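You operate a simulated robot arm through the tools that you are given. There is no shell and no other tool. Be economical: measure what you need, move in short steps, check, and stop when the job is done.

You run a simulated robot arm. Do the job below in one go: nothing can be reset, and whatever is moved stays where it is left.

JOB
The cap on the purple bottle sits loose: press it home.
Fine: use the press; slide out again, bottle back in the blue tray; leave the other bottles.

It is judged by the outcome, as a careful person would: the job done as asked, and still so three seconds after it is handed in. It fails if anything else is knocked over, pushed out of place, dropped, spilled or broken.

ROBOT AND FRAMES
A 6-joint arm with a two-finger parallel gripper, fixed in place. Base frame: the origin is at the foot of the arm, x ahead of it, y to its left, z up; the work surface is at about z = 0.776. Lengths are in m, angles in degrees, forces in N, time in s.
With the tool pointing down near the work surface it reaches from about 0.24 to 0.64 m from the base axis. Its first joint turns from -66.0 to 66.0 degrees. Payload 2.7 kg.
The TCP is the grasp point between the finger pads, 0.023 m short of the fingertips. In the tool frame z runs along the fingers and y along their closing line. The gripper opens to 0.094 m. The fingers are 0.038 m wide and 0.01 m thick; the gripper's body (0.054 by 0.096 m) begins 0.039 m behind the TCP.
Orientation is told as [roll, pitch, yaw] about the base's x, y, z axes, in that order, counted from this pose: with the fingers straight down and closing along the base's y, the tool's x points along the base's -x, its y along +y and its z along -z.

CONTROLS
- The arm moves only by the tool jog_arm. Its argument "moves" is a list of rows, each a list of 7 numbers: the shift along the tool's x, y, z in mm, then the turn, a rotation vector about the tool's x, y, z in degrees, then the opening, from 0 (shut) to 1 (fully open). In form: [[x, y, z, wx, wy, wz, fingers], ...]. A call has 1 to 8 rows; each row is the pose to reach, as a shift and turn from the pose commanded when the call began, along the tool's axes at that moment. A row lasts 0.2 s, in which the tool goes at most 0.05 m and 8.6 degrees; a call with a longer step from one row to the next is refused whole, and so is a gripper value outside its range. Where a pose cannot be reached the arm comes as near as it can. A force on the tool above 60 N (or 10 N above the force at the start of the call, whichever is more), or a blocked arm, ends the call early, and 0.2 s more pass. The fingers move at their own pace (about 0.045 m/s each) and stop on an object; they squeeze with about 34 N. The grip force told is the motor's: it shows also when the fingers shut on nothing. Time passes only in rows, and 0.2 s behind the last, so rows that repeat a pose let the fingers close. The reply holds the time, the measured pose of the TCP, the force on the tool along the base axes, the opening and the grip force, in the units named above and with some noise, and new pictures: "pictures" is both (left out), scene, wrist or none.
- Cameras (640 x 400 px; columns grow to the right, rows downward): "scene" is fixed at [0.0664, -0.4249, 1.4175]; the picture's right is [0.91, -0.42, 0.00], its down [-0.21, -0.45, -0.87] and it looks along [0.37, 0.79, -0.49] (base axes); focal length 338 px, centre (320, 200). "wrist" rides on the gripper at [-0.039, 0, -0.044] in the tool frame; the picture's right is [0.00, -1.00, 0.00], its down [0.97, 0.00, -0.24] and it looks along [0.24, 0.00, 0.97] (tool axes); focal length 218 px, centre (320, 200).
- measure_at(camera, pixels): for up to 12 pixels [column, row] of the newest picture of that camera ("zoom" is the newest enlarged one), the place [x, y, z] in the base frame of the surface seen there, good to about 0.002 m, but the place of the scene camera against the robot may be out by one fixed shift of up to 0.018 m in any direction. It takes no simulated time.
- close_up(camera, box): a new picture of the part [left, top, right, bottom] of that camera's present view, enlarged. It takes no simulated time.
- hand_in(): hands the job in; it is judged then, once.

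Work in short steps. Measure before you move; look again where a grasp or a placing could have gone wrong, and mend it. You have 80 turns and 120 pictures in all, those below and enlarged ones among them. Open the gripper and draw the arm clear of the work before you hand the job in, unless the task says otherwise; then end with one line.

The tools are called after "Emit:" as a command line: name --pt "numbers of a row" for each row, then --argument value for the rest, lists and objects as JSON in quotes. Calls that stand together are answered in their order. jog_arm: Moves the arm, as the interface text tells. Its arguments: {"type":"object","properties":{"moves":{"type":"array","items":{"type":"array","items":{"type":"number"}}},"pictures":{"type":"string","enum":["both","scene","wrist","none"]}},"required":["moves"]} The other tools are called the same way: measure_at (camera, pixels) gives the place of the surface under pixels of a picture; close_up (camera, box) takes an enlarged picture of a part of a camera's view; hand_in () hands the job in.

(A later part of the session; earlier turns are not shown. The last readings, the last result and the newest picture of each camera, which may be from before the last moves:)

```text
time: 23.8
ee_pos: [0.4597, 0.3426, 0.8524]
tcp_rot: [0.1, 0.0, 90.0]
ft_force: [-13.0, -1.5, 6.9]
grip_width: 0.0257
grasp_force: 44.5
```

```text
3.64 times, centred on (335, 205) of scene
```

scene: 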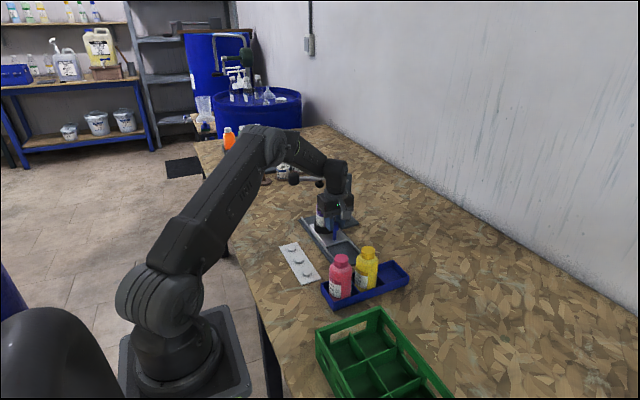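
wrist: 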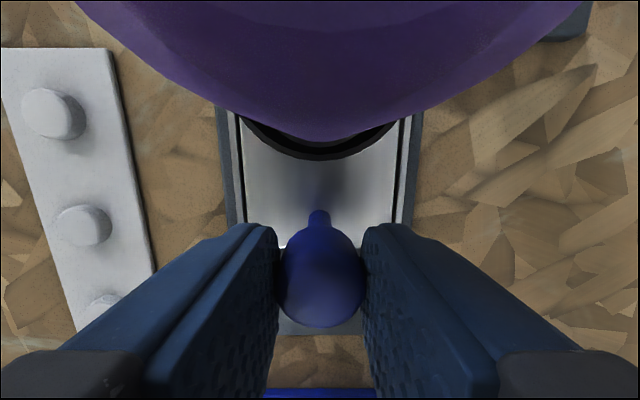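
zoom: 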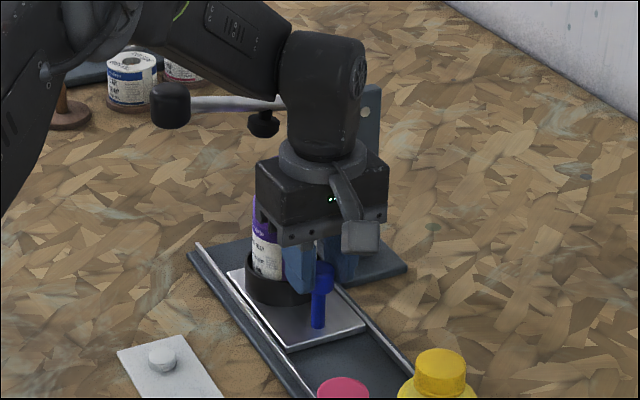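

Force is now −13 N in x, so I overcompensated a little. I'll trim that and continue about 30 mm.

Emit:
jog_arm --pt "-2 0.7 -0.2 0 0 0 0.1" --pt "-8 0.7 -0.2 0 0 0 0.1" --pt "-15 0.6 -0.2 0 0 0 0.1" --pt "-22 0.5 -0.2 0 0 0 0.1" --pt "-27 0.4 -0.2 0 0 0 0.1" --pt "-29 0.4 -0.2 0 0 0 0.1"

Emit:
close_up --camera "scene" --box '[275, 150, 375, 250]'

```text
time: 25.2
ee_pos: [0.4605, 0.3707, 0.8519]
tcp_rot: [0.0, -0.1, 90.0]
ft_force: [-8.0, 0.5, 3.1]
grip_width: 0.0256
grasp_force: 45.0
```

scene: 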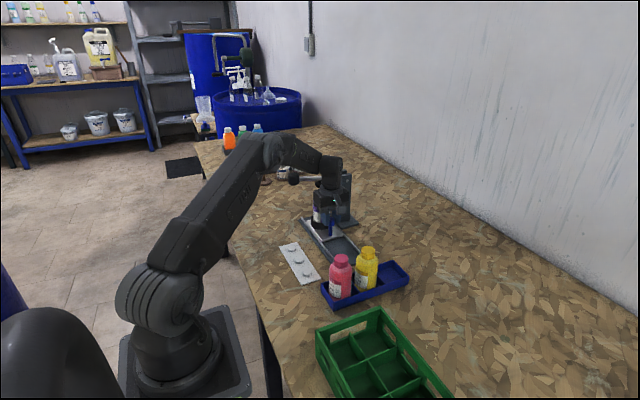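
wrist: 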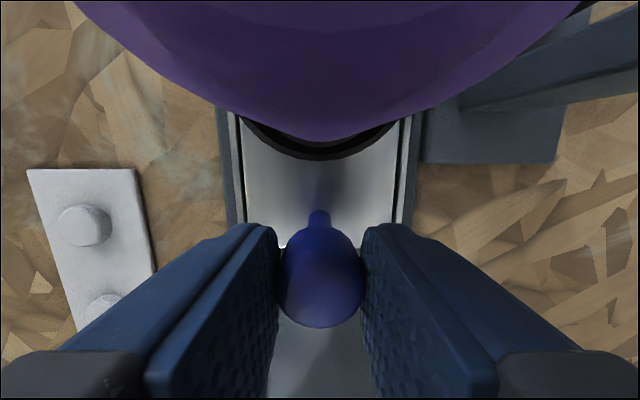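

```text
4.00 times, centred on (325, 200) of scene
```

zoom: 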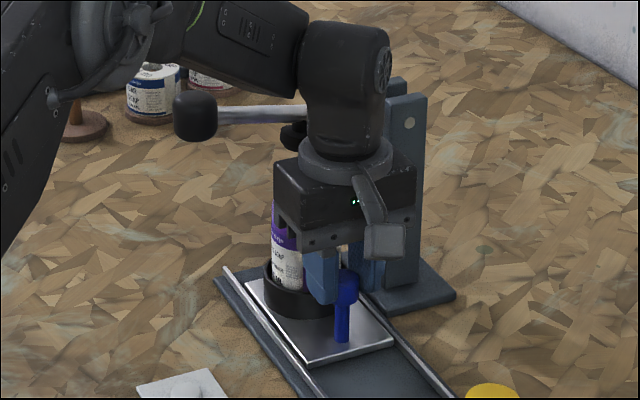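

The knob is at y 0.371 and the ring at about 0.440, near the plunger. I'll creep 2 mm per row, watching for the end stop.

Emit:
jog_arm --pt "-2 0.4 -0.2 0 0 0 0.1" --pt "-4 0.4 -0.2 0 0 0 0.1" --pt "-6 0.4 -0.2 0 0 0 0.1" --pt "-6 0.4 -0.2 0 0 0 0.1" --pictures "wrist"

```text
time: 26.2
ee_pos: [0.459, 0.3758, 0.8523]
tcp_rot: [0.0, -0.1, 89.9]
ft_force: [-4.8, 1.8, 0.2]
grip_width: 0.0257
grasp_force: 44.8
```

wrist: 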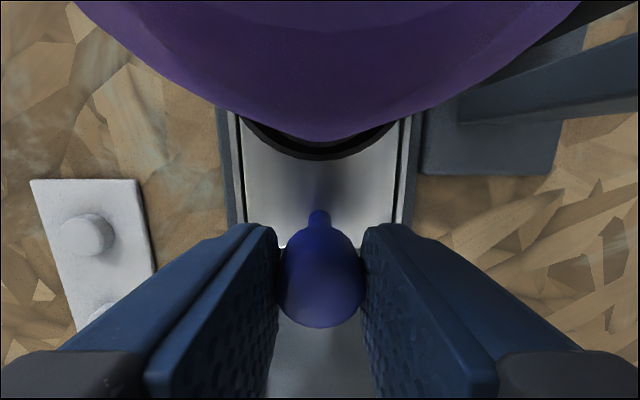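

Emit:
jog_arm --pt "-1.5 0.2 0 0 0 0 0.1" --pt "-3 0.2 0 0 0 0 0.1" --pt "-3 0.2 0 0 0 0 0.1" --pictures "scene"

Emit:
close_up --camera "scene" --box '[285, 160, 365, 230]'

```text
time: 27.0
ee_pos: [0.4604, 0.378, 0.8525]
tcp_rot: [0.0, 0.0, 89.9]
ft_force: [3.3, 0.9, -9.7]
grip_width: 0.0252
grasp_force: 44.9
```

scene: 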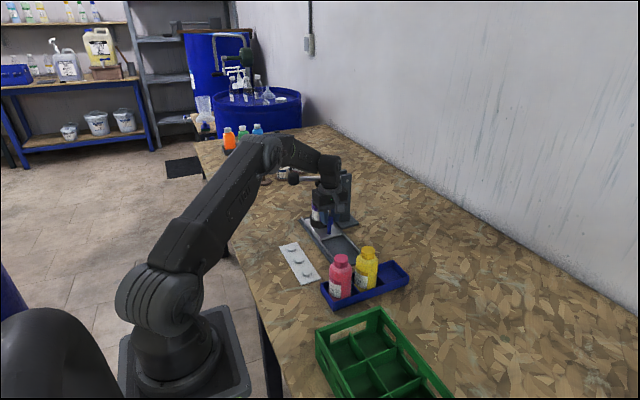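

```text
5.71 times, centred on (325, 195) of scene
```

zoom: 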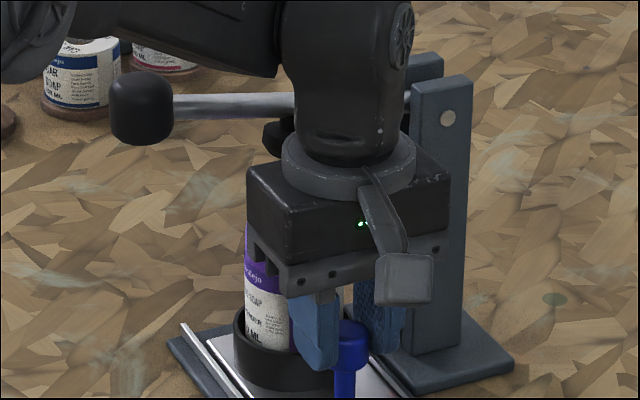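

No hard stop; the nest is at about y 0.448. I'll release the knob, back away in −y and rise so I can see the alignment.

Emit:
jog_arm --pt "0 0 0 0 0 0 0.35" --pt "0 0 0 0 0 0 0.5" --pt "0 0 0 0 0 0 0.5" --pt "30 0 0 0 0 0 0.5" --pt "60 0 -20 0 0 0 0.5" --pt "80 0 -60 0 0 0 0.5" --pt "90 0 -100 0 0 0 0.5" --pt "90 0 -140 0 0 0 0.5"

Emit:
close_up --camera "scene" --box '[275, 150, 375, 240]'

Emit:
close_up --camera "wrist" --box '[180, 0, 460, 180]'

```text
time: 28.8
ee_pos: [0.4599, 0.2875, 0.9925]
tcp_rot: [0.0, 0.1, 90.1]
ft_force: [-1.0, -0.1, 0.1]
grip_width: 0.047
grasp_force: 0.1
```

scene: 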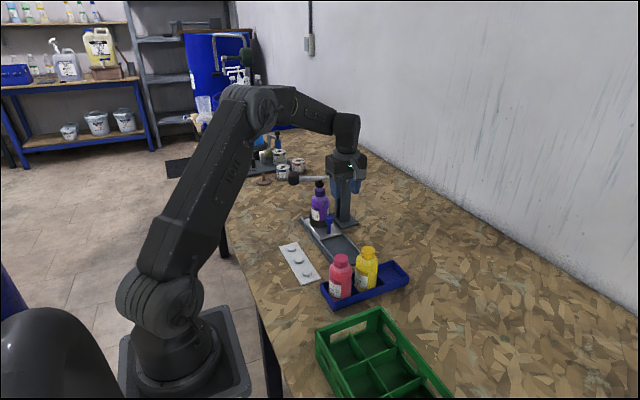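
wrist: 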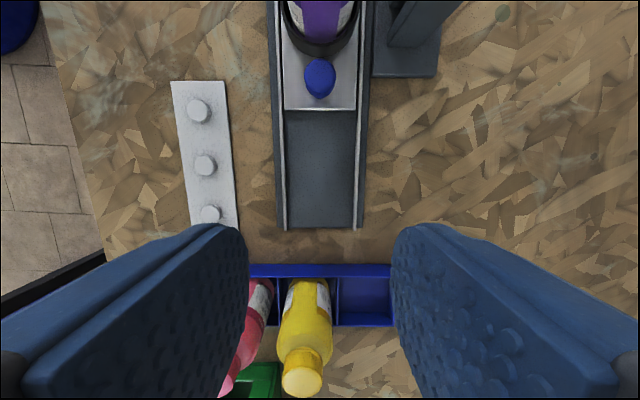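

```text
4.44 times, centred on (325, 195) of scene
```

zoom: 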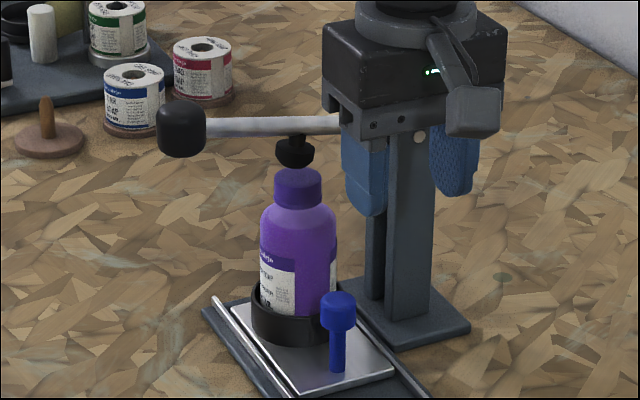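

```text
2.22 times, centred on (320, 90) of wrist
```

zoom: 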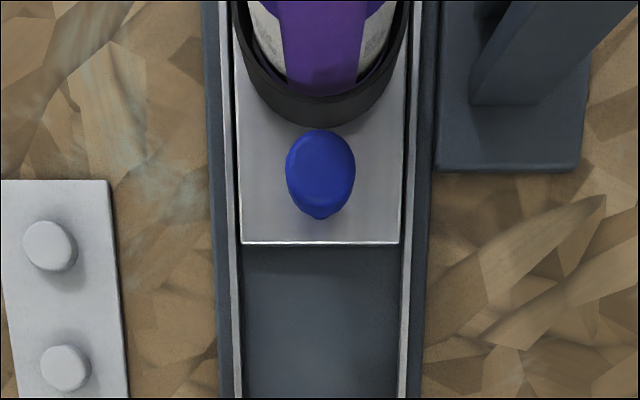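

The plunger foot appears right above the purple cap. I'll enlarge and measure both.

Emit:
close_up --camera "scene" --box '[300, 165, 350, 215]'

Emit:
measure_at --camera "scene" --pixels '[[320, 191], [315, 189], [325, 189], [318, 183], [313, 183], [324, 183], [318, 190], [319, 195], [326, 220], [293, 178], [294, 170], [294, 184]]'

```text
8.00 times, centred on (325, 190) of scene
```

zoom: 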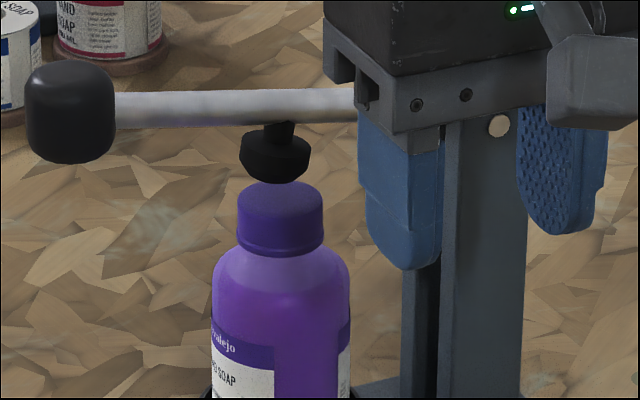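

```text
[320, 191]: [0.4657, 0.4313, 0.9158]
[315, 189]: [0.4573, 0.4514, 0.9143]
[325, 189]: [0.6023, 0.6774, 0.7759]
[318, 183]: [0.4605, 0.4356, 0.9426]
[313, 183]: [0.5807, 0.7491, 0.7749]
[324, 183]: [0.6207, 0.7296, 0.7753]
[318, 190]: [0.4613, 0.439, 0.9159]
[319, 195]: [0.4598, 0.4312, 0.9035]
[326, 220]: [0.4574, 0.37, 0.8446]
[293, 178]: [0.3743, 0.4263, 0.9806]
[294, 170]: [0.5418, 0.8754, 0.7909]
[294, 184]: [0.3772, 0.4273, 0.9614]
```

The plunger and cap line up within about 2–3 mm. I'll close the fingers and move above the handle knob at about (0.375, 0.447), top z ≈ 0.983, staying high.

Emit:
jog_arm --pt "0 0 -45 0 0 0 0.2" --pt "-30 25 -50 0 0 0 0" --pt "-60 50 -50 0 0 0 0" --pt "-90 75 -50 0 0 0 0" --pt "-125 85 -50 0 0 0 0" --pt "-158 85 -50 0 0 0 0" --pt "-158 85 -50 0 0 0 0"

Emit:
close_up --camera "scene" --box '[265, 140, 365, 220]'

```text
time: 30.4
ee_pos: [0.3733, 0.4466, 1.0433]
tcp_rot: [0.0, -0.1, 90.1]
ft_force: [0.3, 0.2, 0.5]
grip_width: 0.0002
grasp_force: 33.6
```

scene: 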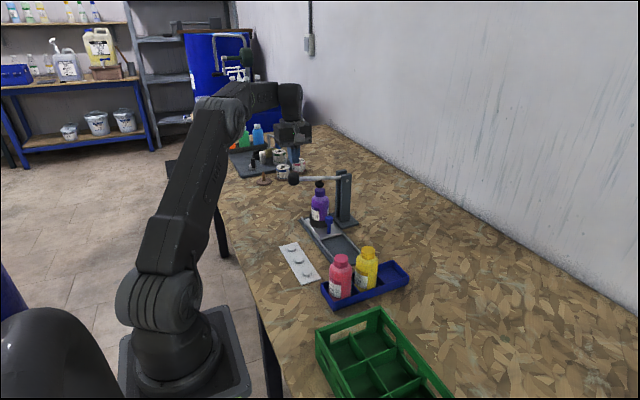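
wrist: 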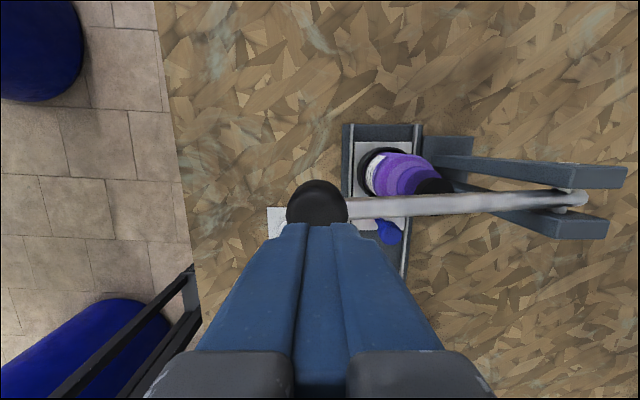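

```text
5.00 times, centred on (315, 180) of scene
```

zoom: 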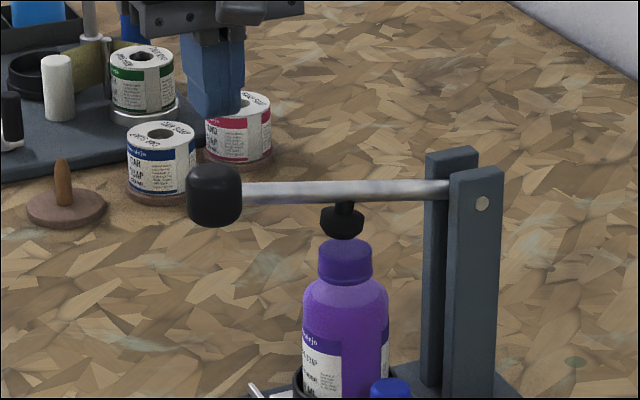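

The handle is just ahead of the fingertips at wrist (318,205). I'll measure its position to aim the press.

Emit:
measure_at --camera "wrist" --pixels '[[318, 205], [318, 185], [290, 205], [345, 205], [318, 218], [370, 207], [450, 203], [432, 186], [395, 175], [570, 198]]'

Emit:
measure_at --camera "zoom" --pixels '[[215, 168], [192, 190], [238, 190], [215, 222], [341, 232], [345, 250], [344, 270], [400, 190], [482, 203], [240, 112], [200, 100]]'

```text
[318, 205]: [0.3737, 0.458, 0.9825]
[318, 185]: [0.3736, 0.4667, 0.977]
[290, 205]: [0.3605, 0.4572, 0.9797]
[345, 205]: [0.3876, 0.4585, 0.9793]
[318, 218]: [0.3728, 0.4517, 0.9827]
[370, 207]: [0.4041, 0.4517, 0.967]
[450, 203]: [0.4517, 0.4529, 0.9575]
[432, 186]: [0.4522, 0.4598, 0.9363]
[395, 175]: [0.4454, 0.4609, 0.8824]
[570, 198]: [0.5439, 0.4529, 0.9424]
```

```text
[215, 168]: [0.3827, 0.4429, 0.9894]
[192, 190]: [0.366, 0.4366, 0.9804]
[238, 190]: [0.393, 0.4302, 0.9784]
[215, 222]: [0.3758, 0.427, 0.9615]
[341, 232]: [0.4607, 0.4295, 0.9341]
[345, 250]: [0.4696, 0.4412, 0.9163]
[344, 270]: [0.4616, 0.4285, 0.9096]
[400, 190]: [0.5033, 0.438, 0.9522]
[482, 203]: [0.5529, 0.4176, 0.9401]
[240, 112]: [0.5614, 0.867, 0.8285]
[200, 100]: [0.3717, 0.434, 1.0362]
```

Lever axis at y ≈ 0.452, handle top at z 0.983. I'll shift +4 mm in y and press down gradually.

Emit:
jog_arm --pt "-4 0 10 0 0 0 0" --pt "-4 0 25 0 0 0 0" --pt "-4 0 34 0 0 0 0" --pt "-4 0 40 0 0 0 0" --pt "-4 0 46 0 0 0 0" --pt "-4 0 52 0 0 0 0" --pt "-4 0 57 0 0 0 0"

Emit:
close_up --camera "scene" --box '[265, 140, 365, 220]'

```text
time: 32.0
ee_pos: [0.3756, 0.4508, 0.9847]
tcp_rot: [0.0, 0.1, 90.0]
ft_force: [-1.4, 1.2, 1.6]
grip_width: 0.0
grasp_force: 33.9
```

scene: 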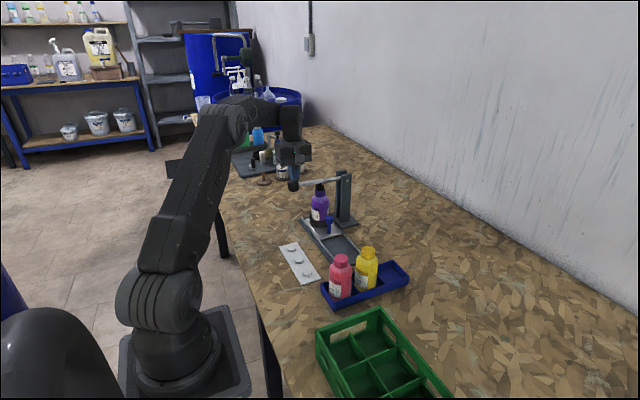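
wrist: 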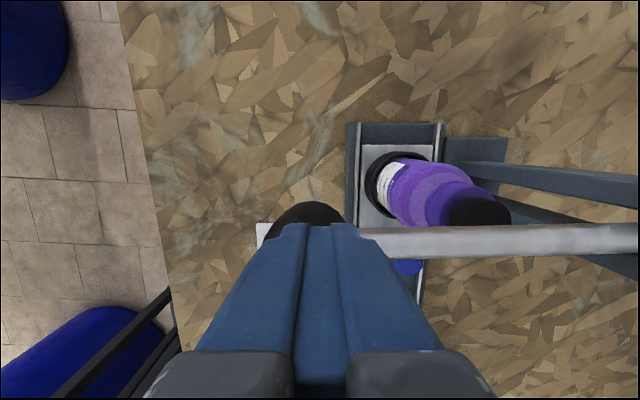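

```text
5.00 times, centred on (315, 180) of scene
```

zoom: 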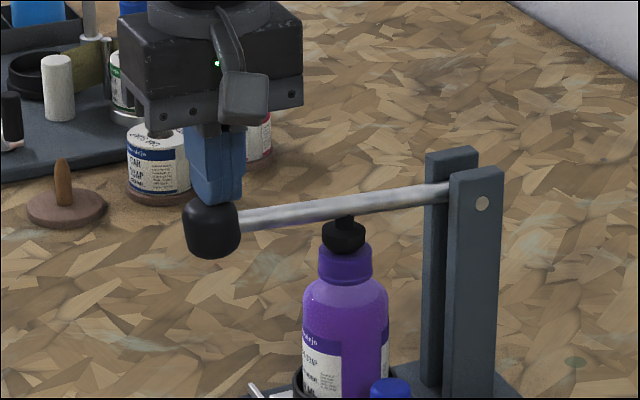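

The lever follows with little force and the foot is just at the cap. I'll keep pressing in 3 mm steps.

Emit:
jog_arm --pt "0 0 3 0 0 0 0" --pt "0 0 6 0 0 0 0" --pt "0 0 9 0 0 0 0" --pt "0 0 12 0 0 0 0" --pt "0 0 15 0 0 0 0" --pt "0 0 18 0 0 0 0" --pictures "scene"

Emit:
close_up --camera "scene" --box '[265, 140, 365, 220]'

```text
time: 33.4
ee_pos: [0.3761, 0.451, 0.9714]
tcp_rot: [-0.3, -0.2, 90.0]
ft_force: [-7.9, -10.1, 29.5]
grip_width: 0.0
grasp_force: 34.1
```

scene: 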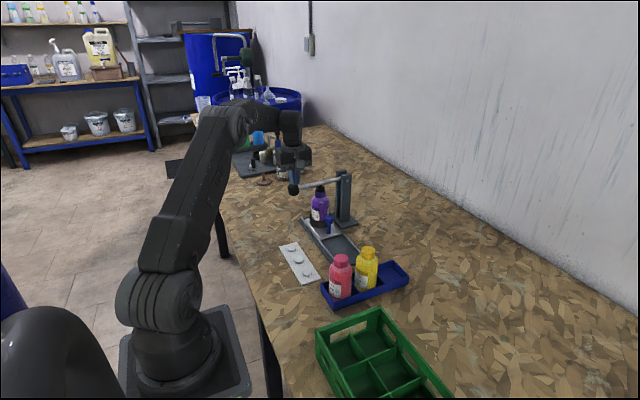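

```text
5.00 times, centred on (315, 180) of scene
```

zoom: 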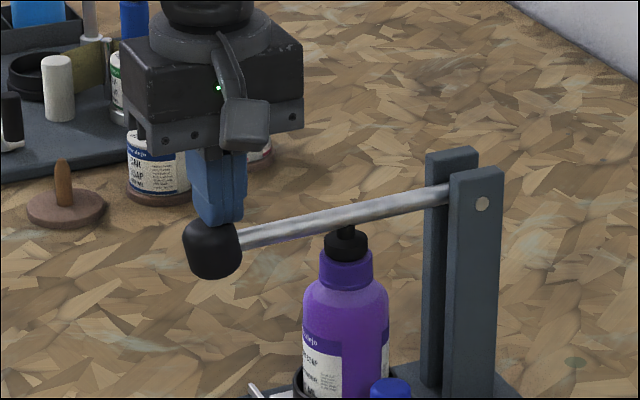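

Force is rising (30 N) and the cap looks lower. I'll press further until it's firm.

Emit:
jog_arm --pt "0 0 2 0 0 0 0" --pt "0 0 4 0 0 0 0" --pt "0 0 6 0 0 0 0" --pt "0 0 8 0 0 0 0" --pt "0 0 10 0 0 0 0" --pt "0 0 10 0 0 0 0" --pictures "scene"

Emit:
close_up --camera "scene" --box '[265, 140, 365, 220]'

```text
time: 34.5
ee_pos: [0.3768, 0.4518, 0.9724]
tcp_rot: [-0.6, -0.8, 90.0]
ft_force: [-10.5, -12.9, 19.3]
grip_width: 0.0
grasp_force: 34.2
stopped in row 5: the force on the tool passed its limit (the readings are from after the stop); the commanded pose is now the measured one
```

scene: 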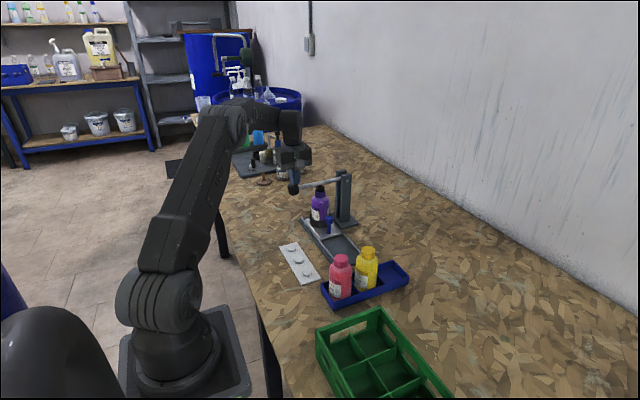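

```text
5.00 times, centred on (315, 180) of scene
```

zoom: 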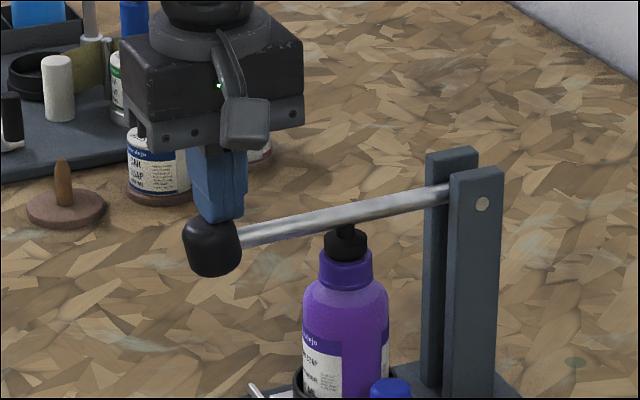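

It reached the 60 N limit at the same height, so the cap seems fully down. I'll raise the tool slowly and see whether the lever returns and how the cap sits.

Emit:
jog_arm --pt "0 0 -5 0 0 0 0" --pt "0 0 -15 0 0 0 0" --pt "0 0 -28 0 0 0 0" --pt "0 0 -42 0 0 0 0" --pt "0 0 -60 0 0 0 0" --pt "0 0 -80 0 0 0 0" --pt "0 0 -80 0 0 0 0"

Emit:
close_up --camera "scene" --box '[265, 140, 365, 220]'

```text
time: 36.1
ee_pos: [0.3759, 0.452, 1.05]
tcp_rot: [-0.5, -0.7, 90.1]
ft_force: [0.2, 0.3, -1.1]
grip_width: 0.0001
grasp_force: 33.9
```

scene: 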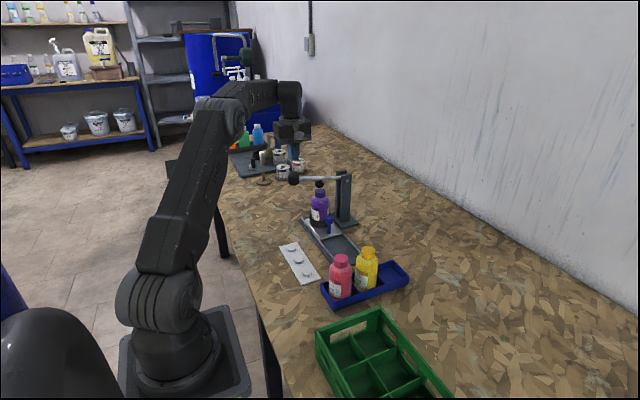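
wrist: 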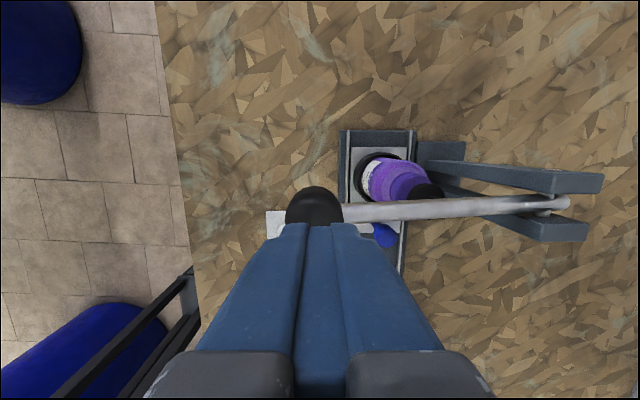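

```text
5.00 times, centred on (315, 180) of scene
```

zoom: 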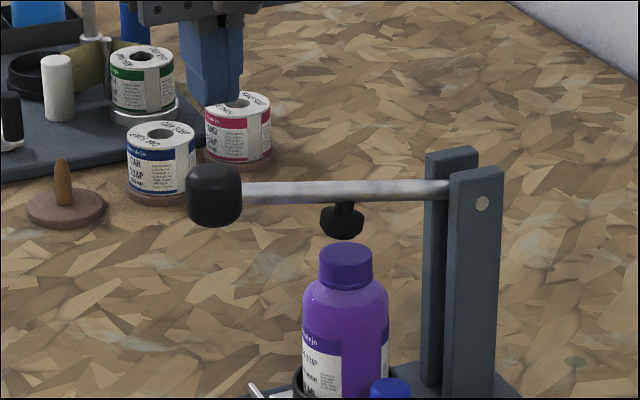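

The lever returned on its own, and the cap sits lower: bottom edge at row 290 against 285 before. I'll measure to confirm it's seated level.

Emit:
close_up --camera "scene" --box '[300, 175, 340, 215]'

Emit:
measure_at --camera "scene" --pixels '[[320, 191], [316, 191], [324, 191], [320, 194], [367, 250], [341, 258]]'

Emit:
close_up --camera "scene" --box '[347, 240, 387, 280]'

```text
10.00 times, centred on (320, 195) of scene
```

zoom: 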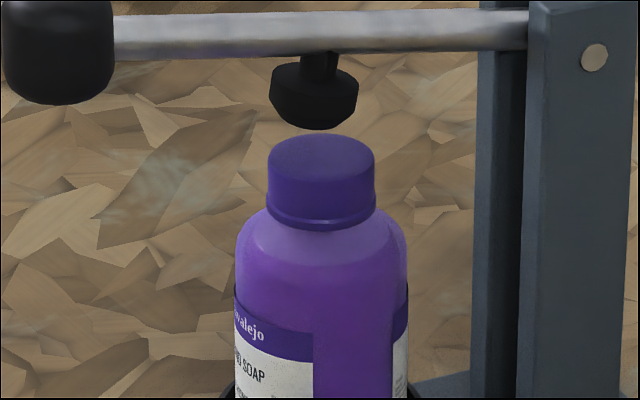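

```text
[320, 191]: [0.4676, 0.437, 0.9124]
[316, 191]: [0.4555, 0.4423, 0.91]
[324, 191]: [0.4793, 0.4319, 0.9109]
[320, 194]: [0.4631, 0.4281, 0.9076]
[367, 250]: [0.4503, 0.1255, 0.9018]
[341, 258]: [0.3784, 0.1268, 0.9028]
```

```text
10.00 times, centred on (367, 260) of scene
```

zoom: 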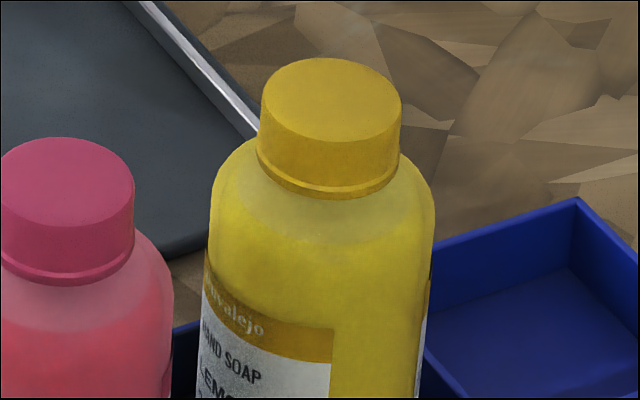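

The cap top fell about 4 mm and it's level, matching the yellow bottle's cap. Next I'll go back around to the knob: clear of the lever in −y, then down at y ≈ 0.29.

Emit:
jog_arm --pt "35 0 0 -0.7 -0.5 0 0.2" --pt "75 -20 0 -0.7 -0.5 0 0.5" --pt "115 -50 0 -0.7 -0.5 0 0.5" --pt "150 -75 0 -0.7 -0.5 0 0.5" --pt "162 -84.5 30 -0.7 -0.5 0 0.5" --pt "162 -84.5 75 -0.7 -0.5 0 0.5" --pt "162 -84.5 120 -0.7 -0.5 0 0.5" --pt "162 -84.5 120 -0.7 -0.5 0 0.5"

```text
time: 37.9
ee_pos: [0.4607, 0.2911, 0.9283]
tcp_rot: [0.0, -1.2, 90.0]
ft_force: [-0.4, 0.4, -0.2]
grip_width: 0.0471
grasp_force: 0.1
```

scene: 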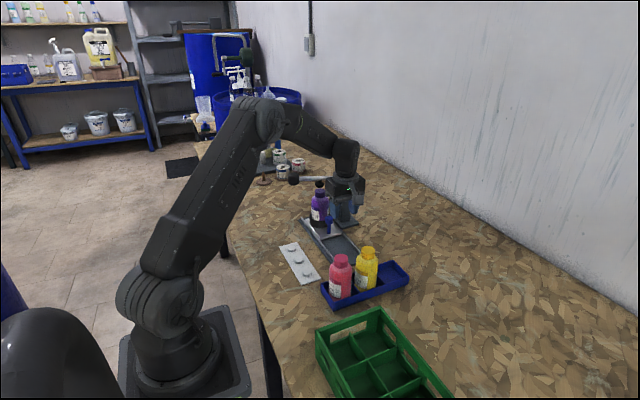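
wrist: 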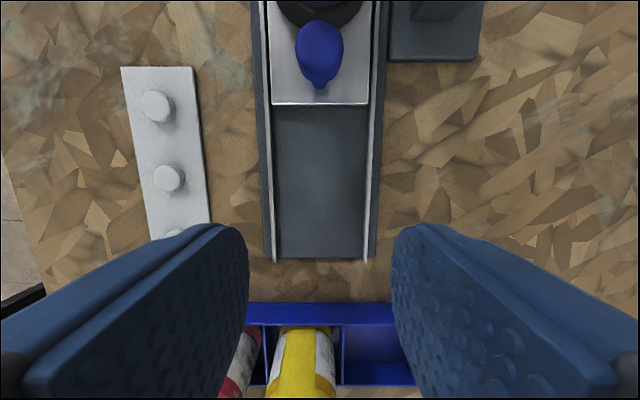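

I'll level the tool, drop to z 0.853 in front of the knob, and advance +y around it.

Emit:
jog_arm --pt "0 0 40 1.2 0 0 0.5" --pt "0 0 75 1.2 0 0 0.5" --pt "-30 0 75 1.2 0 0 0.5" --pt "-60 0 75 1.2 0 0 0.5" --pt "-80 0 75 1.2 0 0 0.5" --pt "-87.5 0 75 1.2 0 0 0.5" --pt "-87.5 0 75 1.2 0 0 0.5"

```text
time: 39.5
ee_pos: [0.461, 0.3793, 0.8546]
tcp_rot: [-1.1, -1.2, 90.0]
ft_force: [-1.0, -0.4, 0.1]
grip_width: 0.0468
grasp_force: 0.1
```

scene: 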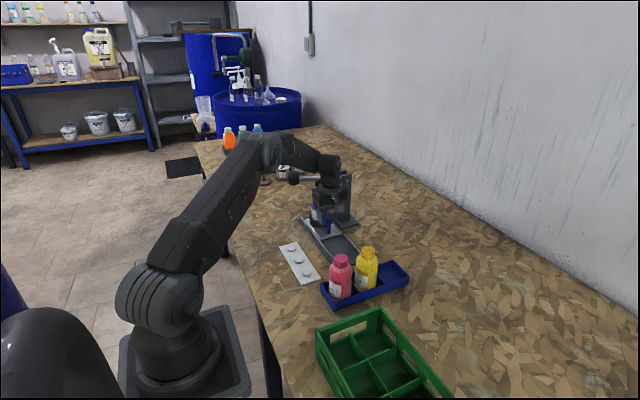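
wrist: 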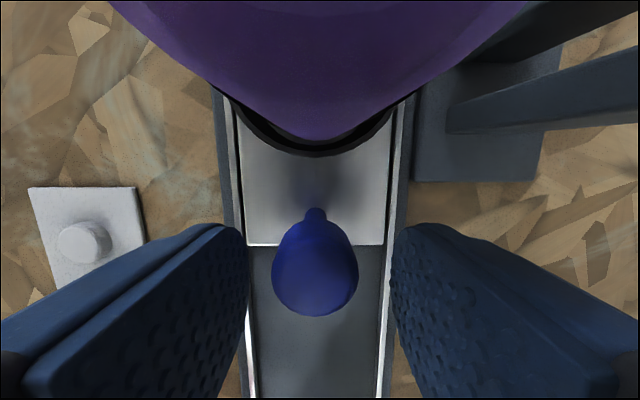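

Knob is between the fingers. I'll level the small tilt and close.

Emit:
jog_arm --pt "0 0 0 -1.1 1.2 0 0.5" --pt "0 0 1 -1.1 1.2 0 0.3" --pt "0 0 1 -1.1 1.2 0 0.1" --pt "0 0 1 -1.1 1.2 0 0.1" --pt "0 0 1 -1.1 1.2 0 0.1" --pictures "wrist"

```text
time: 40.7
ee_pos: [0.46, 0.3801, 0.8537]
tcp_rot: [0.1, 0.1, 90.0]
ft_force: [-14.5, -0.9, 4.8]
grip_width: 0.0255
grasp_force: 45.2
```

wrist: 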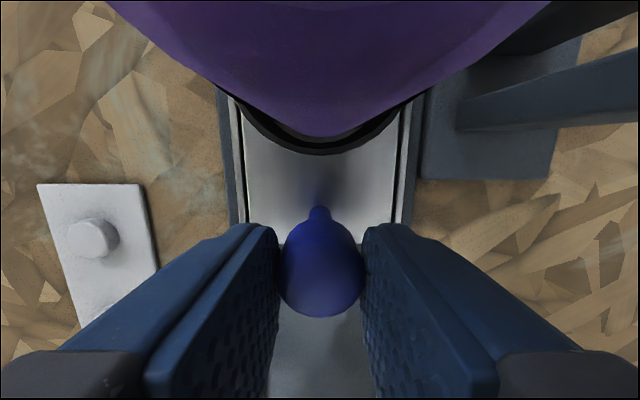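

Gripped. I'll trim the side load and slide the carriage out in −y, slowly.

Emit:
jog_arm --pt "2 0.7 0 0 0 0 0.1" --pt "8 0.7 0 0 0 0 0.1" --pt "16 0.8 0 0 0 0 0.1" --pt "25 0.9 0 0 0 0 0.1" --pt "34 1 0 0 0 0 0.1" --pt "43 1.1 0 0 0 0 0.1" --pt "51 1.2 0 0 0 0 0.1" --pt "57 1.2 0 0 0 0 0.1" --pictures "wrist"

```text
time: 42.5
ee_pos: [0.46, 0.3217, 0.8535]
tcp_rot: [-0.1, 0.0, 89.9]
ft_force: [-5.3, 0.7, -4.4]
grip_width: 0.0253
grasp_force: 44.8
```

wrist: 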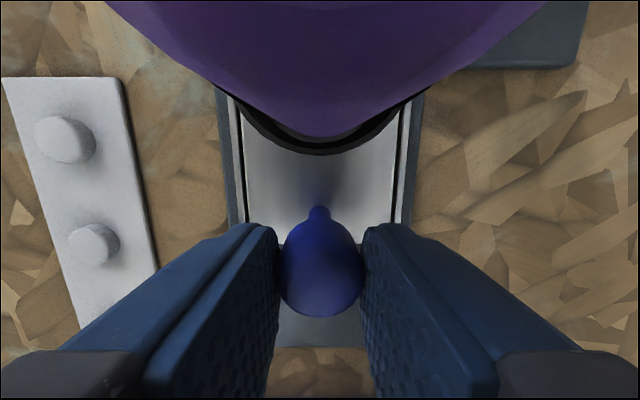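

It's sliding smoothly. Remaining ≈ 59 mm back to the original position.

Emit:
jog_arm --pt "6 0.3 0 0 0 0 0.1" --pt "15 0.4 0 0 0 0 0.1" --pt "24 0.5 0 0 0 0 0.1" --pt "33 0.5 0 0 0 0 0.1" --pt "42 0.5 0 0 0 0 0.1" --pt "50 0.5 0 0 0 0 0.1" --pt "56 0.5 0 0 0 0 0.1" --pt "58.5 0.5 0 0 0 0 0.1"

Emit:
close_up --camera "scene" --box '[275, 165, 395, 285]'

```text
time: 44.3
ee_pos: [0.4592, 0.2645, 0.8547]
tcp_rot: [-0.1, 0.1, 89.9]
ft_force: [21.0, -2.1, -18.2]
grip_width: 0.0254
grasp_force: 45.3
```

scene: 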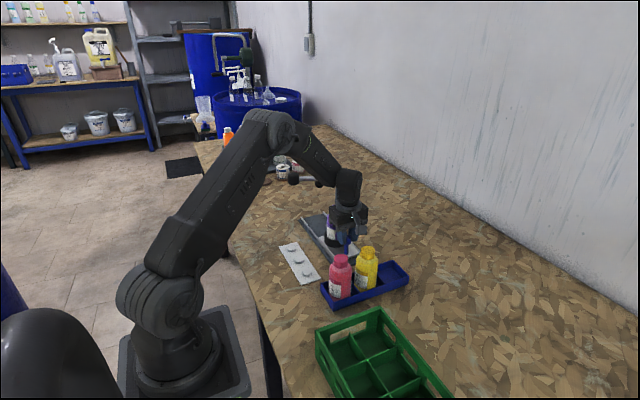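
wrist: 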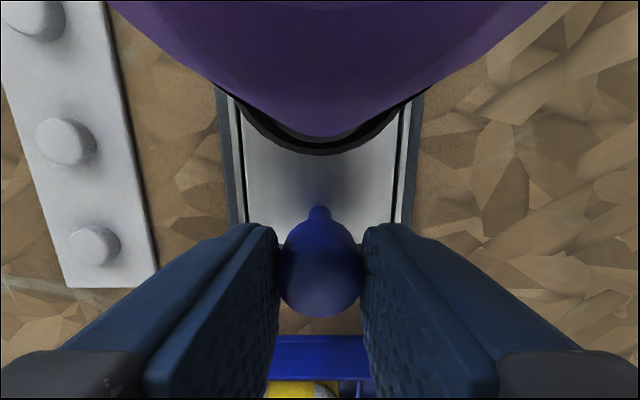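

```text
3.33 times, centred on (335, 225) of scene
```

zoom: 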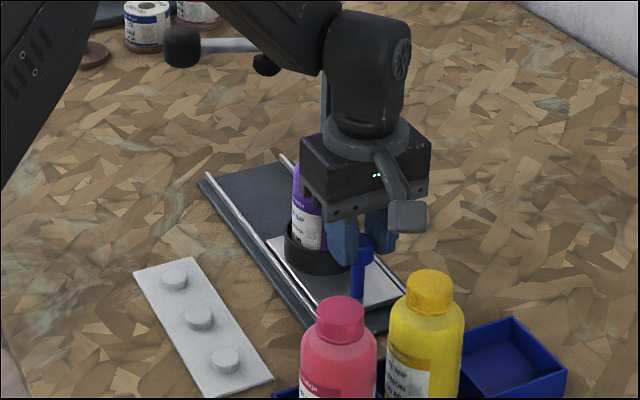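

The nest is nearly at its start. I'll ease the side load, pull out about 4 mm more, then release and rise.

Emit:
jog_arm --pt "0 -1.2 0.8 0 0 0 0.1" --pt "2 -1.2 0.8 0 0 0 0.1" --pt "4 -1.2 0.8 0 0 0 0.1" --pt "4 -1.2 0.8 0 0 0 0.1" --pictures "none"

Emit:
jog_arm --pt "0 0 0 0 0 0 0.35" --pt "0 0 0 0 0 0 0.6" --pt "0 0 0 0 0 0 0.6" --pt "0 0 -40 0 0 0 0.6" --pt "0 0 -85 0 0 0 0.6" --pt "0 0 -130 0 0 0 0.7" --pt "0 0 -175 0 0 0 0.7" --pt "0 0 -185 0 0 0 0.7"

```text
time: 45.3
ee_pos: [0.4611, 0.2616, 0.8545]
tcp_rot: [0.0, 0.0, 89.9]
ft_force: [3.5, -1.5, 4.5]
grip_width: 0.0255
grasp_force: 45.0
```

```text
time: 47.1
ee_pos: [0.4626, 0.2596, 1.0404]
tcp_rot: [0.0, 0.0, 90.0]
ft_force: [0.0, -0.2, -0.2]
grip_width: 0.0657
grasp_force: 0.0
```

scene: 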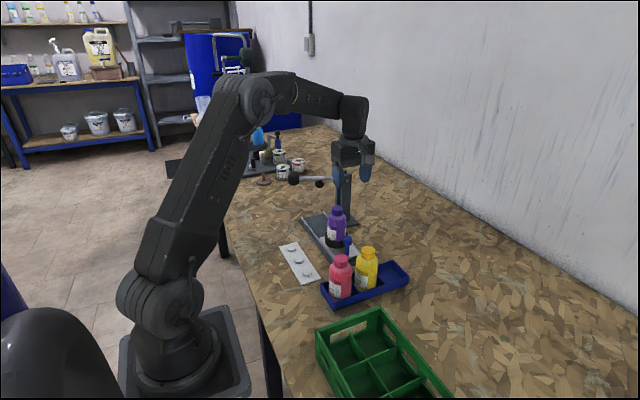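
wrist: 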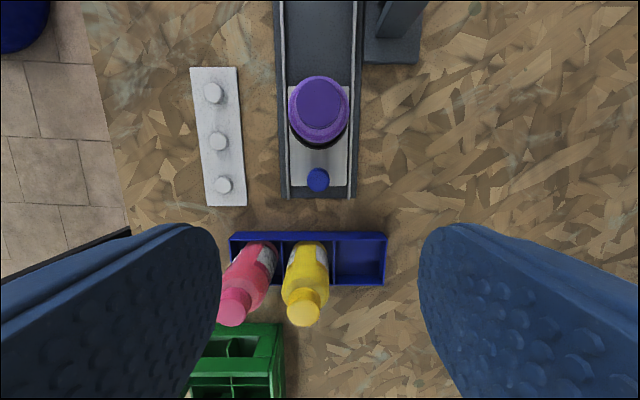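

Carriage is out and the bottle is upright. I'll rotate the tool back to yaw 0 to regrip it.

Emit:
jog_arm --pt "-4 6 0 0 0 8.5 0.7" --pt "-8 12 0 0 0 17 0.7" --pt "-12 18 0 0 0 25.5 0.7" --pt "-16 24 0 0 0 34 0.7" --pt "-20 30 0 0 0 42.5 0.7" --pt "-24 36 0 0 0 51 0.7" --pt "-28 42 0 0 0 59.5 0.7" --pt "-30 50 0 0 0 68 0.7" --pictures "none"

Emit:
jog_arm --pt "0 0 0 0 0 8.5 0.7" --pt "0 0 0 0 0 17 0.7" --pt "0 0 0 0 0 22 0.7" --pt "0 0 0 0 0 22 0.7"

Emit:
close_up --camera "wrist" --box '[200, 60, 400, 200]'

```text
time: 48.9
ee_pos: [0.4108, 0.2912, 1.0392]
tcp_rot: [0.0, 0.0, 21.9]
ft_force: [-0.4, 1.1, -0.7]
grip_width: 0.0659
grasp_force: 0.1
```

```text
time: 49.9
ee_pos: [0.4106, 0.2902, 1.0395]
tcp_rot: [0.0, 0.0, 0.0]
ft_force: [0.0, 0.3, -0.3]
grip_width: 0.066
grasp_force: 0.0
```

scene: 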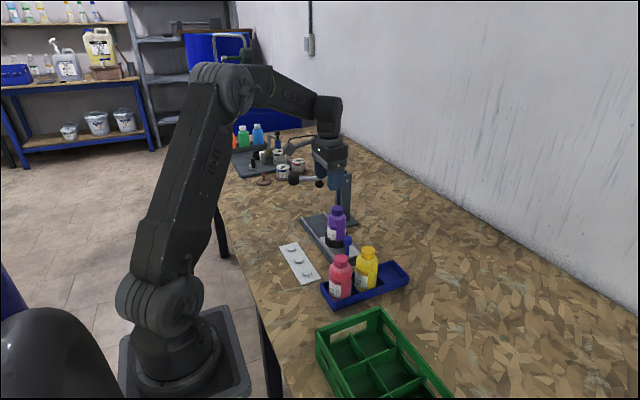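
wrist: 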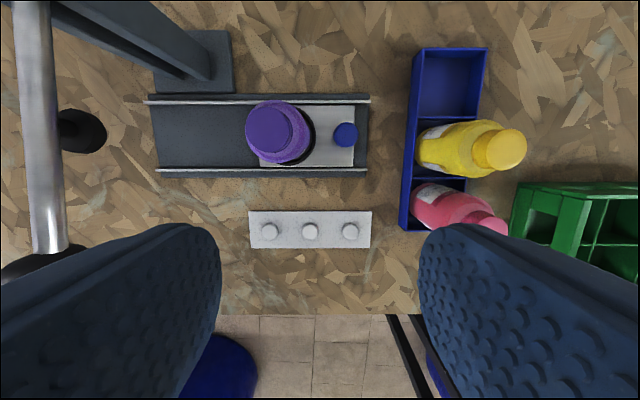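

```text
2.86 times, centred on (300, 130) of wrist
```

zoom: 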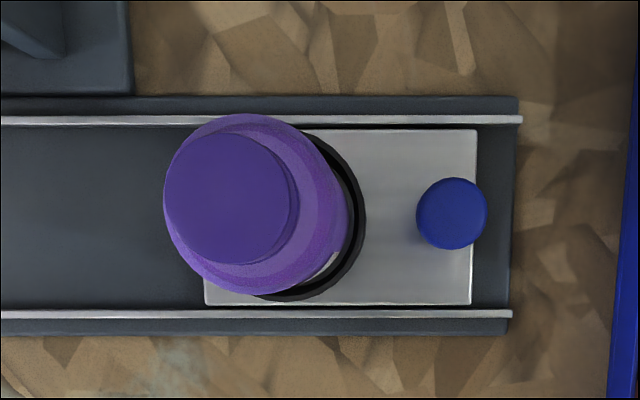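

I'll measure the purple cap centre at zoom (229,198), the knob, and the empty tray slot.

Emit:
measure_at --camera "zoom" --pixels '[[229, 198], [175, 198], [283, 198], [229, 140], [229, 256], [452, 212], [255, 125], [240, 285]]'

Emit:
measure_at --camera "wrist" --pixels '[[417, 50], [486, 50], [413, 117], [479, 117], [450, 80], [430, 65], [470, 65], [435, 105], [470, 105], [403, 228], [412, 130]]'

```text
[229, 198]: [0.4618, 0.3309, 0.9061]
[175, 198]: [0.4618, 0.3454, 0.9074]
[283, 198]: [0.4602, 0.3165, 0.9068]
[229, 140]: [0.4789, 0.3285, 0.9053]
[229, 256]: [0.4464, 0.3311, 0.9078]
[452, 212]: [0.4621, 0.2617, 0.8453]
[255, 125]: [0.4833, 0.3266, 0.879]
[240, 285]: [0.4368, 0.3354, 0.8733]
```

```text
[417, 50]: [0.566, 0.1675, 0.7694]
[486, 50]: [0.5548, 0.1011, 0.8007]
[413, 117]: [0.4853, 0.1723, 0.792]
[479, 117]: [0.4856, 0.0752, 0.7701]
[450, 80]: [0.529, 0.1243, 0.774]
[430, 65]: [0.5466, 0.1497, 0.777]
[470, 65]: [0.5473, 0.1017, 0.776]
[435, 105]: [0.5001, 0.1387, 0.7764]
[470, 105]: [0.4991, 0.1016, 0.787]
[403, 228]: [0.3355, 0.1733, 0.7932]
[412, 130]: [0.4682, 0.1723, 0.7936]
```

Cap centre (0.4617, 0.331), top 0.9065, which is 3 mm lower than before. I'll move above it and stop just above for a check.

Emit:
jog_arm --pt "-25 20 0 0 0 0 0.7" --pt "-51 40.8 0 0 0 0 0.7" --pt "-51 40.8 40 0 0 0 0.7" --pt "-51 40.8 80 0 0 0 0.7" --pt "-51 40.8 105 0 0 0 0.7" --pt "-51 40.8 105 0 0 0 0.7" --pictures "wrist"

```text
time: 51.3
ee_pos: [0.4605, 0.3307, 0.9324]
tcp_rot: [0.0, -0.1, -0.1]
ft_force: [0.3, -0.1, 0.3]
grip_width: 0.0658
grasp_force: 0.1
```

wrist: 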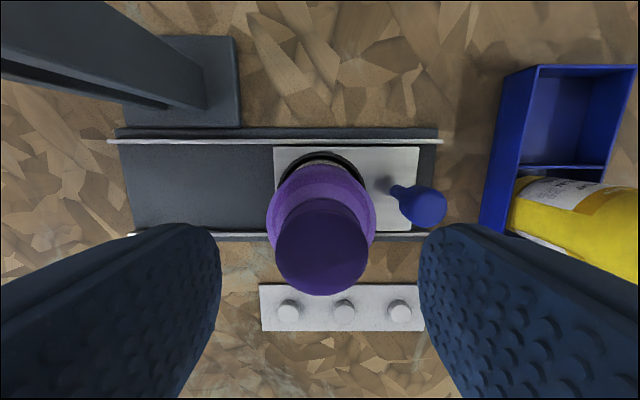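

The cap is centred between the fingers (at column ≈ 321). I'll descend about 60 mm and close.

Emit:
jog_arm --pt "0 -0.3 25 0 0 0 0.7" --pt "0 -0.3 45 0 0 0 0.7" --pt "0 -0.3 58 0 0 0 0.7" --pt "0 -0.3 60 0 0 0 0.7" --pt "0 -0.3 60 0 0 0 0.5" --pt "0 -0.3 60 0 0 0 0.35" --pt "0 -0.3 60 0 0 0 0.35" --pt "0 -0.3 60 0 0 0 0.35"

```text
time: 53.1
ee_pos: [0.4603, 0.3294, 0.8742]
tcp_rot: [0.0, 0.1, 0.0]
ft_force: [1.1, 0.6, -0.5]
grip_width: 0.0546
grasp_force: 33.7
```

scene: 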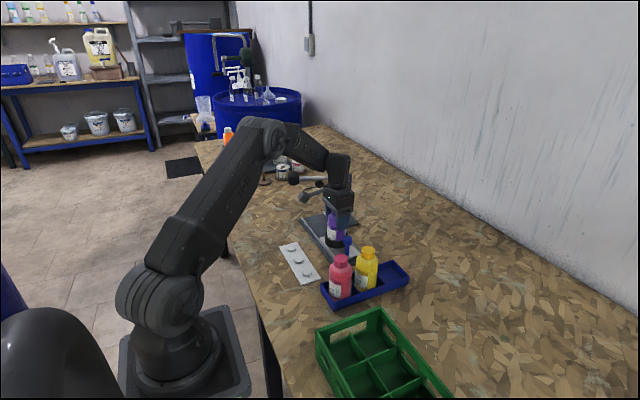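
wrist: 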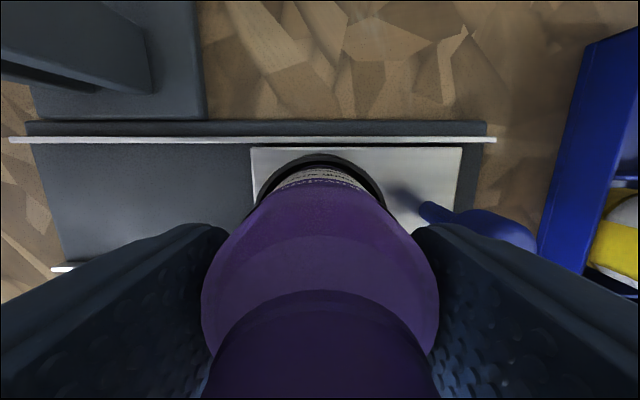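

Gripped at 54.6 mm. I'll lift straight out high, then go +x and −y over the empty slot.

Emit:
jog_arm --pt "0 0 -10 0 0 0 0.35" --pt "0 0 -35 0 0 0 0.35" --pt "0 0 -70 0 0 0 0.35" --pt "0 0 -110 0 0 0 0.35" --pt "-15 0 -145 0 0 0 0.35" --pt "-40 -20 -148 0 0 0 0.35" --pt "-58 -55 -148 0 0 0 0.35" --pt "-58 -95 -148 0 0 0 0.35" --pictures "none"

Emit:
jog_arm --pt "0 -40 0 0 0 0 0.35" --pt "0 -75 0 0 0 0 0.35" --pt "0 -99 0 0 0 0 0.35" --pt "0 -99 30 0 0 0 0.35" --pt "0 -99 50 0 0 0 0.35" --pt "0 -99 50 0 0 0 0.35"

Emit:
close_up --camera "scene" --box '[325, 190, 425, 310]'

```text
time: 54.9
ee_pos: [0.518, 0.2365, 1.0184]
tcp_rot: [-0.1, 0.1, 0.0]
ft_force: [0.4, -0.1, -2.9]
grip_width: 0.0544
grasp_force: 33.9
```

```text
time: 56.3
ee_pos: [0.5192, 0.1343, 0.9696]
tcp_rot: [0.0, 0.0, 0.0]
ft_force: [0.3, -0.3, -2.5]
grip_width: 0.0544
grasp_force: 34.1
```

scene: 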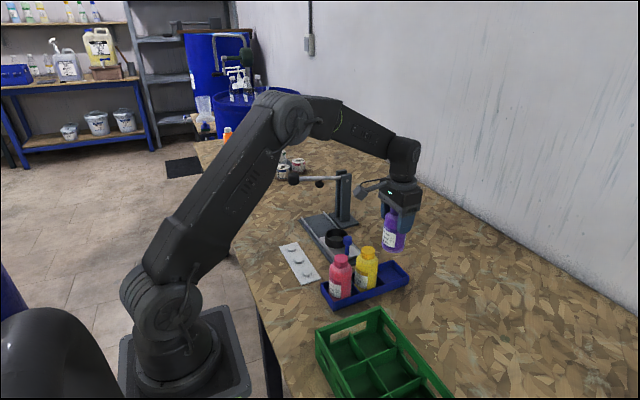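
wrist: 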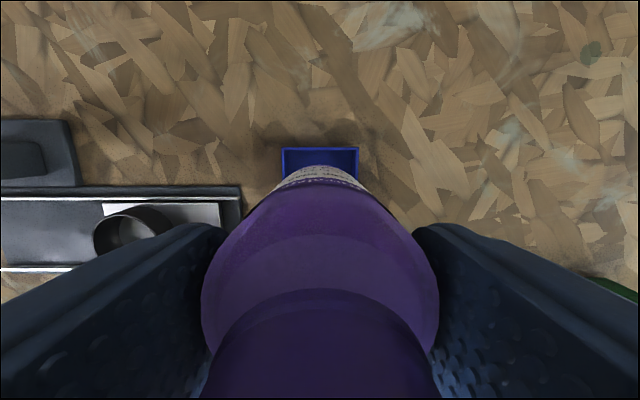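

```text
3.33 times, centred on (375, 250) of scene
```

zoom: 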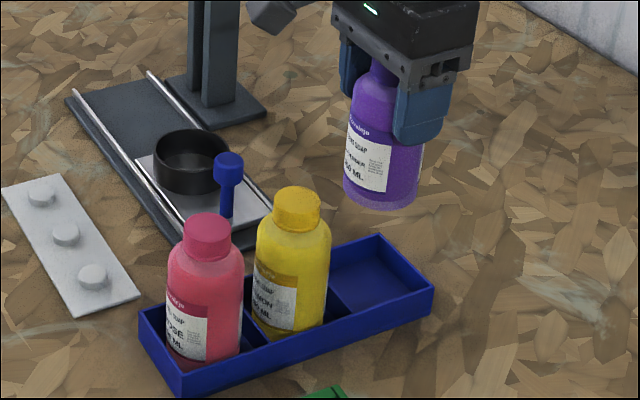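

Lined up: the tray slot is symmetric at columns 282–359, with the far edge at row 148, as when I lifted. I'll lower in, slowing near the floor.

Emit:
jog_arm --pt "0 0 30 0 0 0 0.35" --pt "0 0 60 0 0 0 0.35" --pt "0 0 85 0 0 0 0.35" --pt "0 0 97 0 0 0 0.35" --pt "0 0 101 0 0 0 0.35" --pt "0 0 103 0 0 0 0.35" --pt "0 0 103 0 0 0 0.35"

Emit:
close_up --camera "scene" --box '[325, 190, 425, 310]'

```text
time: 57.9
ee_pos: [0.5189, 0.1368, 0.868]
tcp_rot: [0.0, 0.0, 0.1]
ft_force: [-1.0, 0.4, -2.3]
grip_width: 0.0544
grasp_force: 33.8
```

scene: 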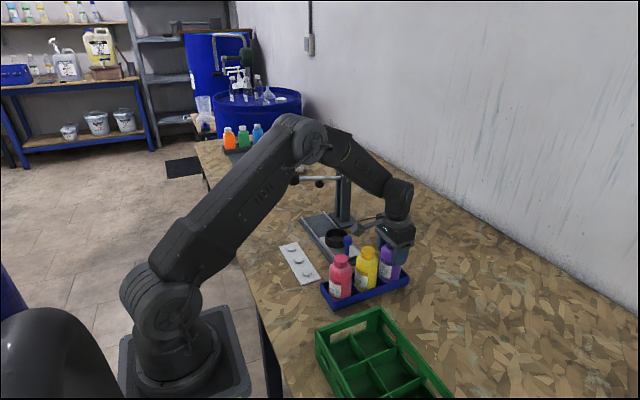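
wrist: 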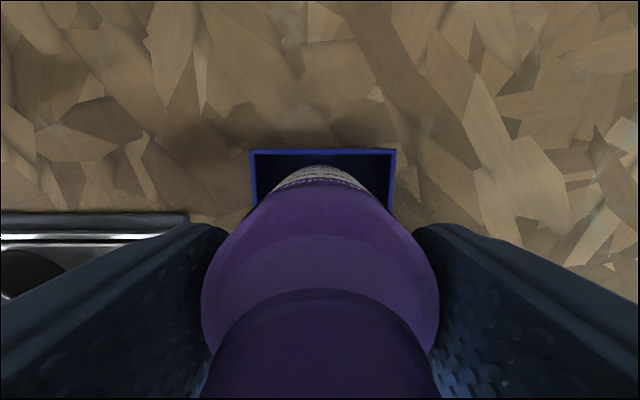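

```text
3.33 times, centred on (375, 250) of scene
```

zoom: 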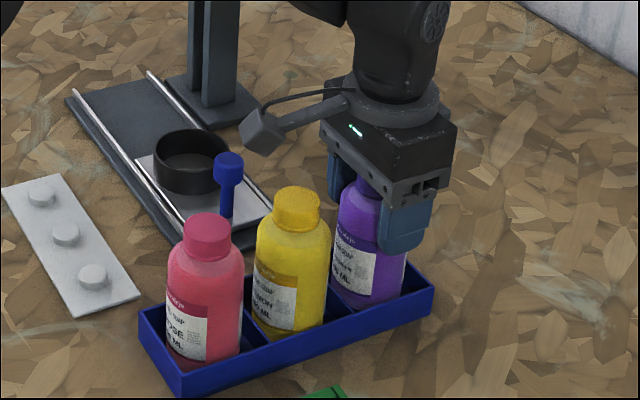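

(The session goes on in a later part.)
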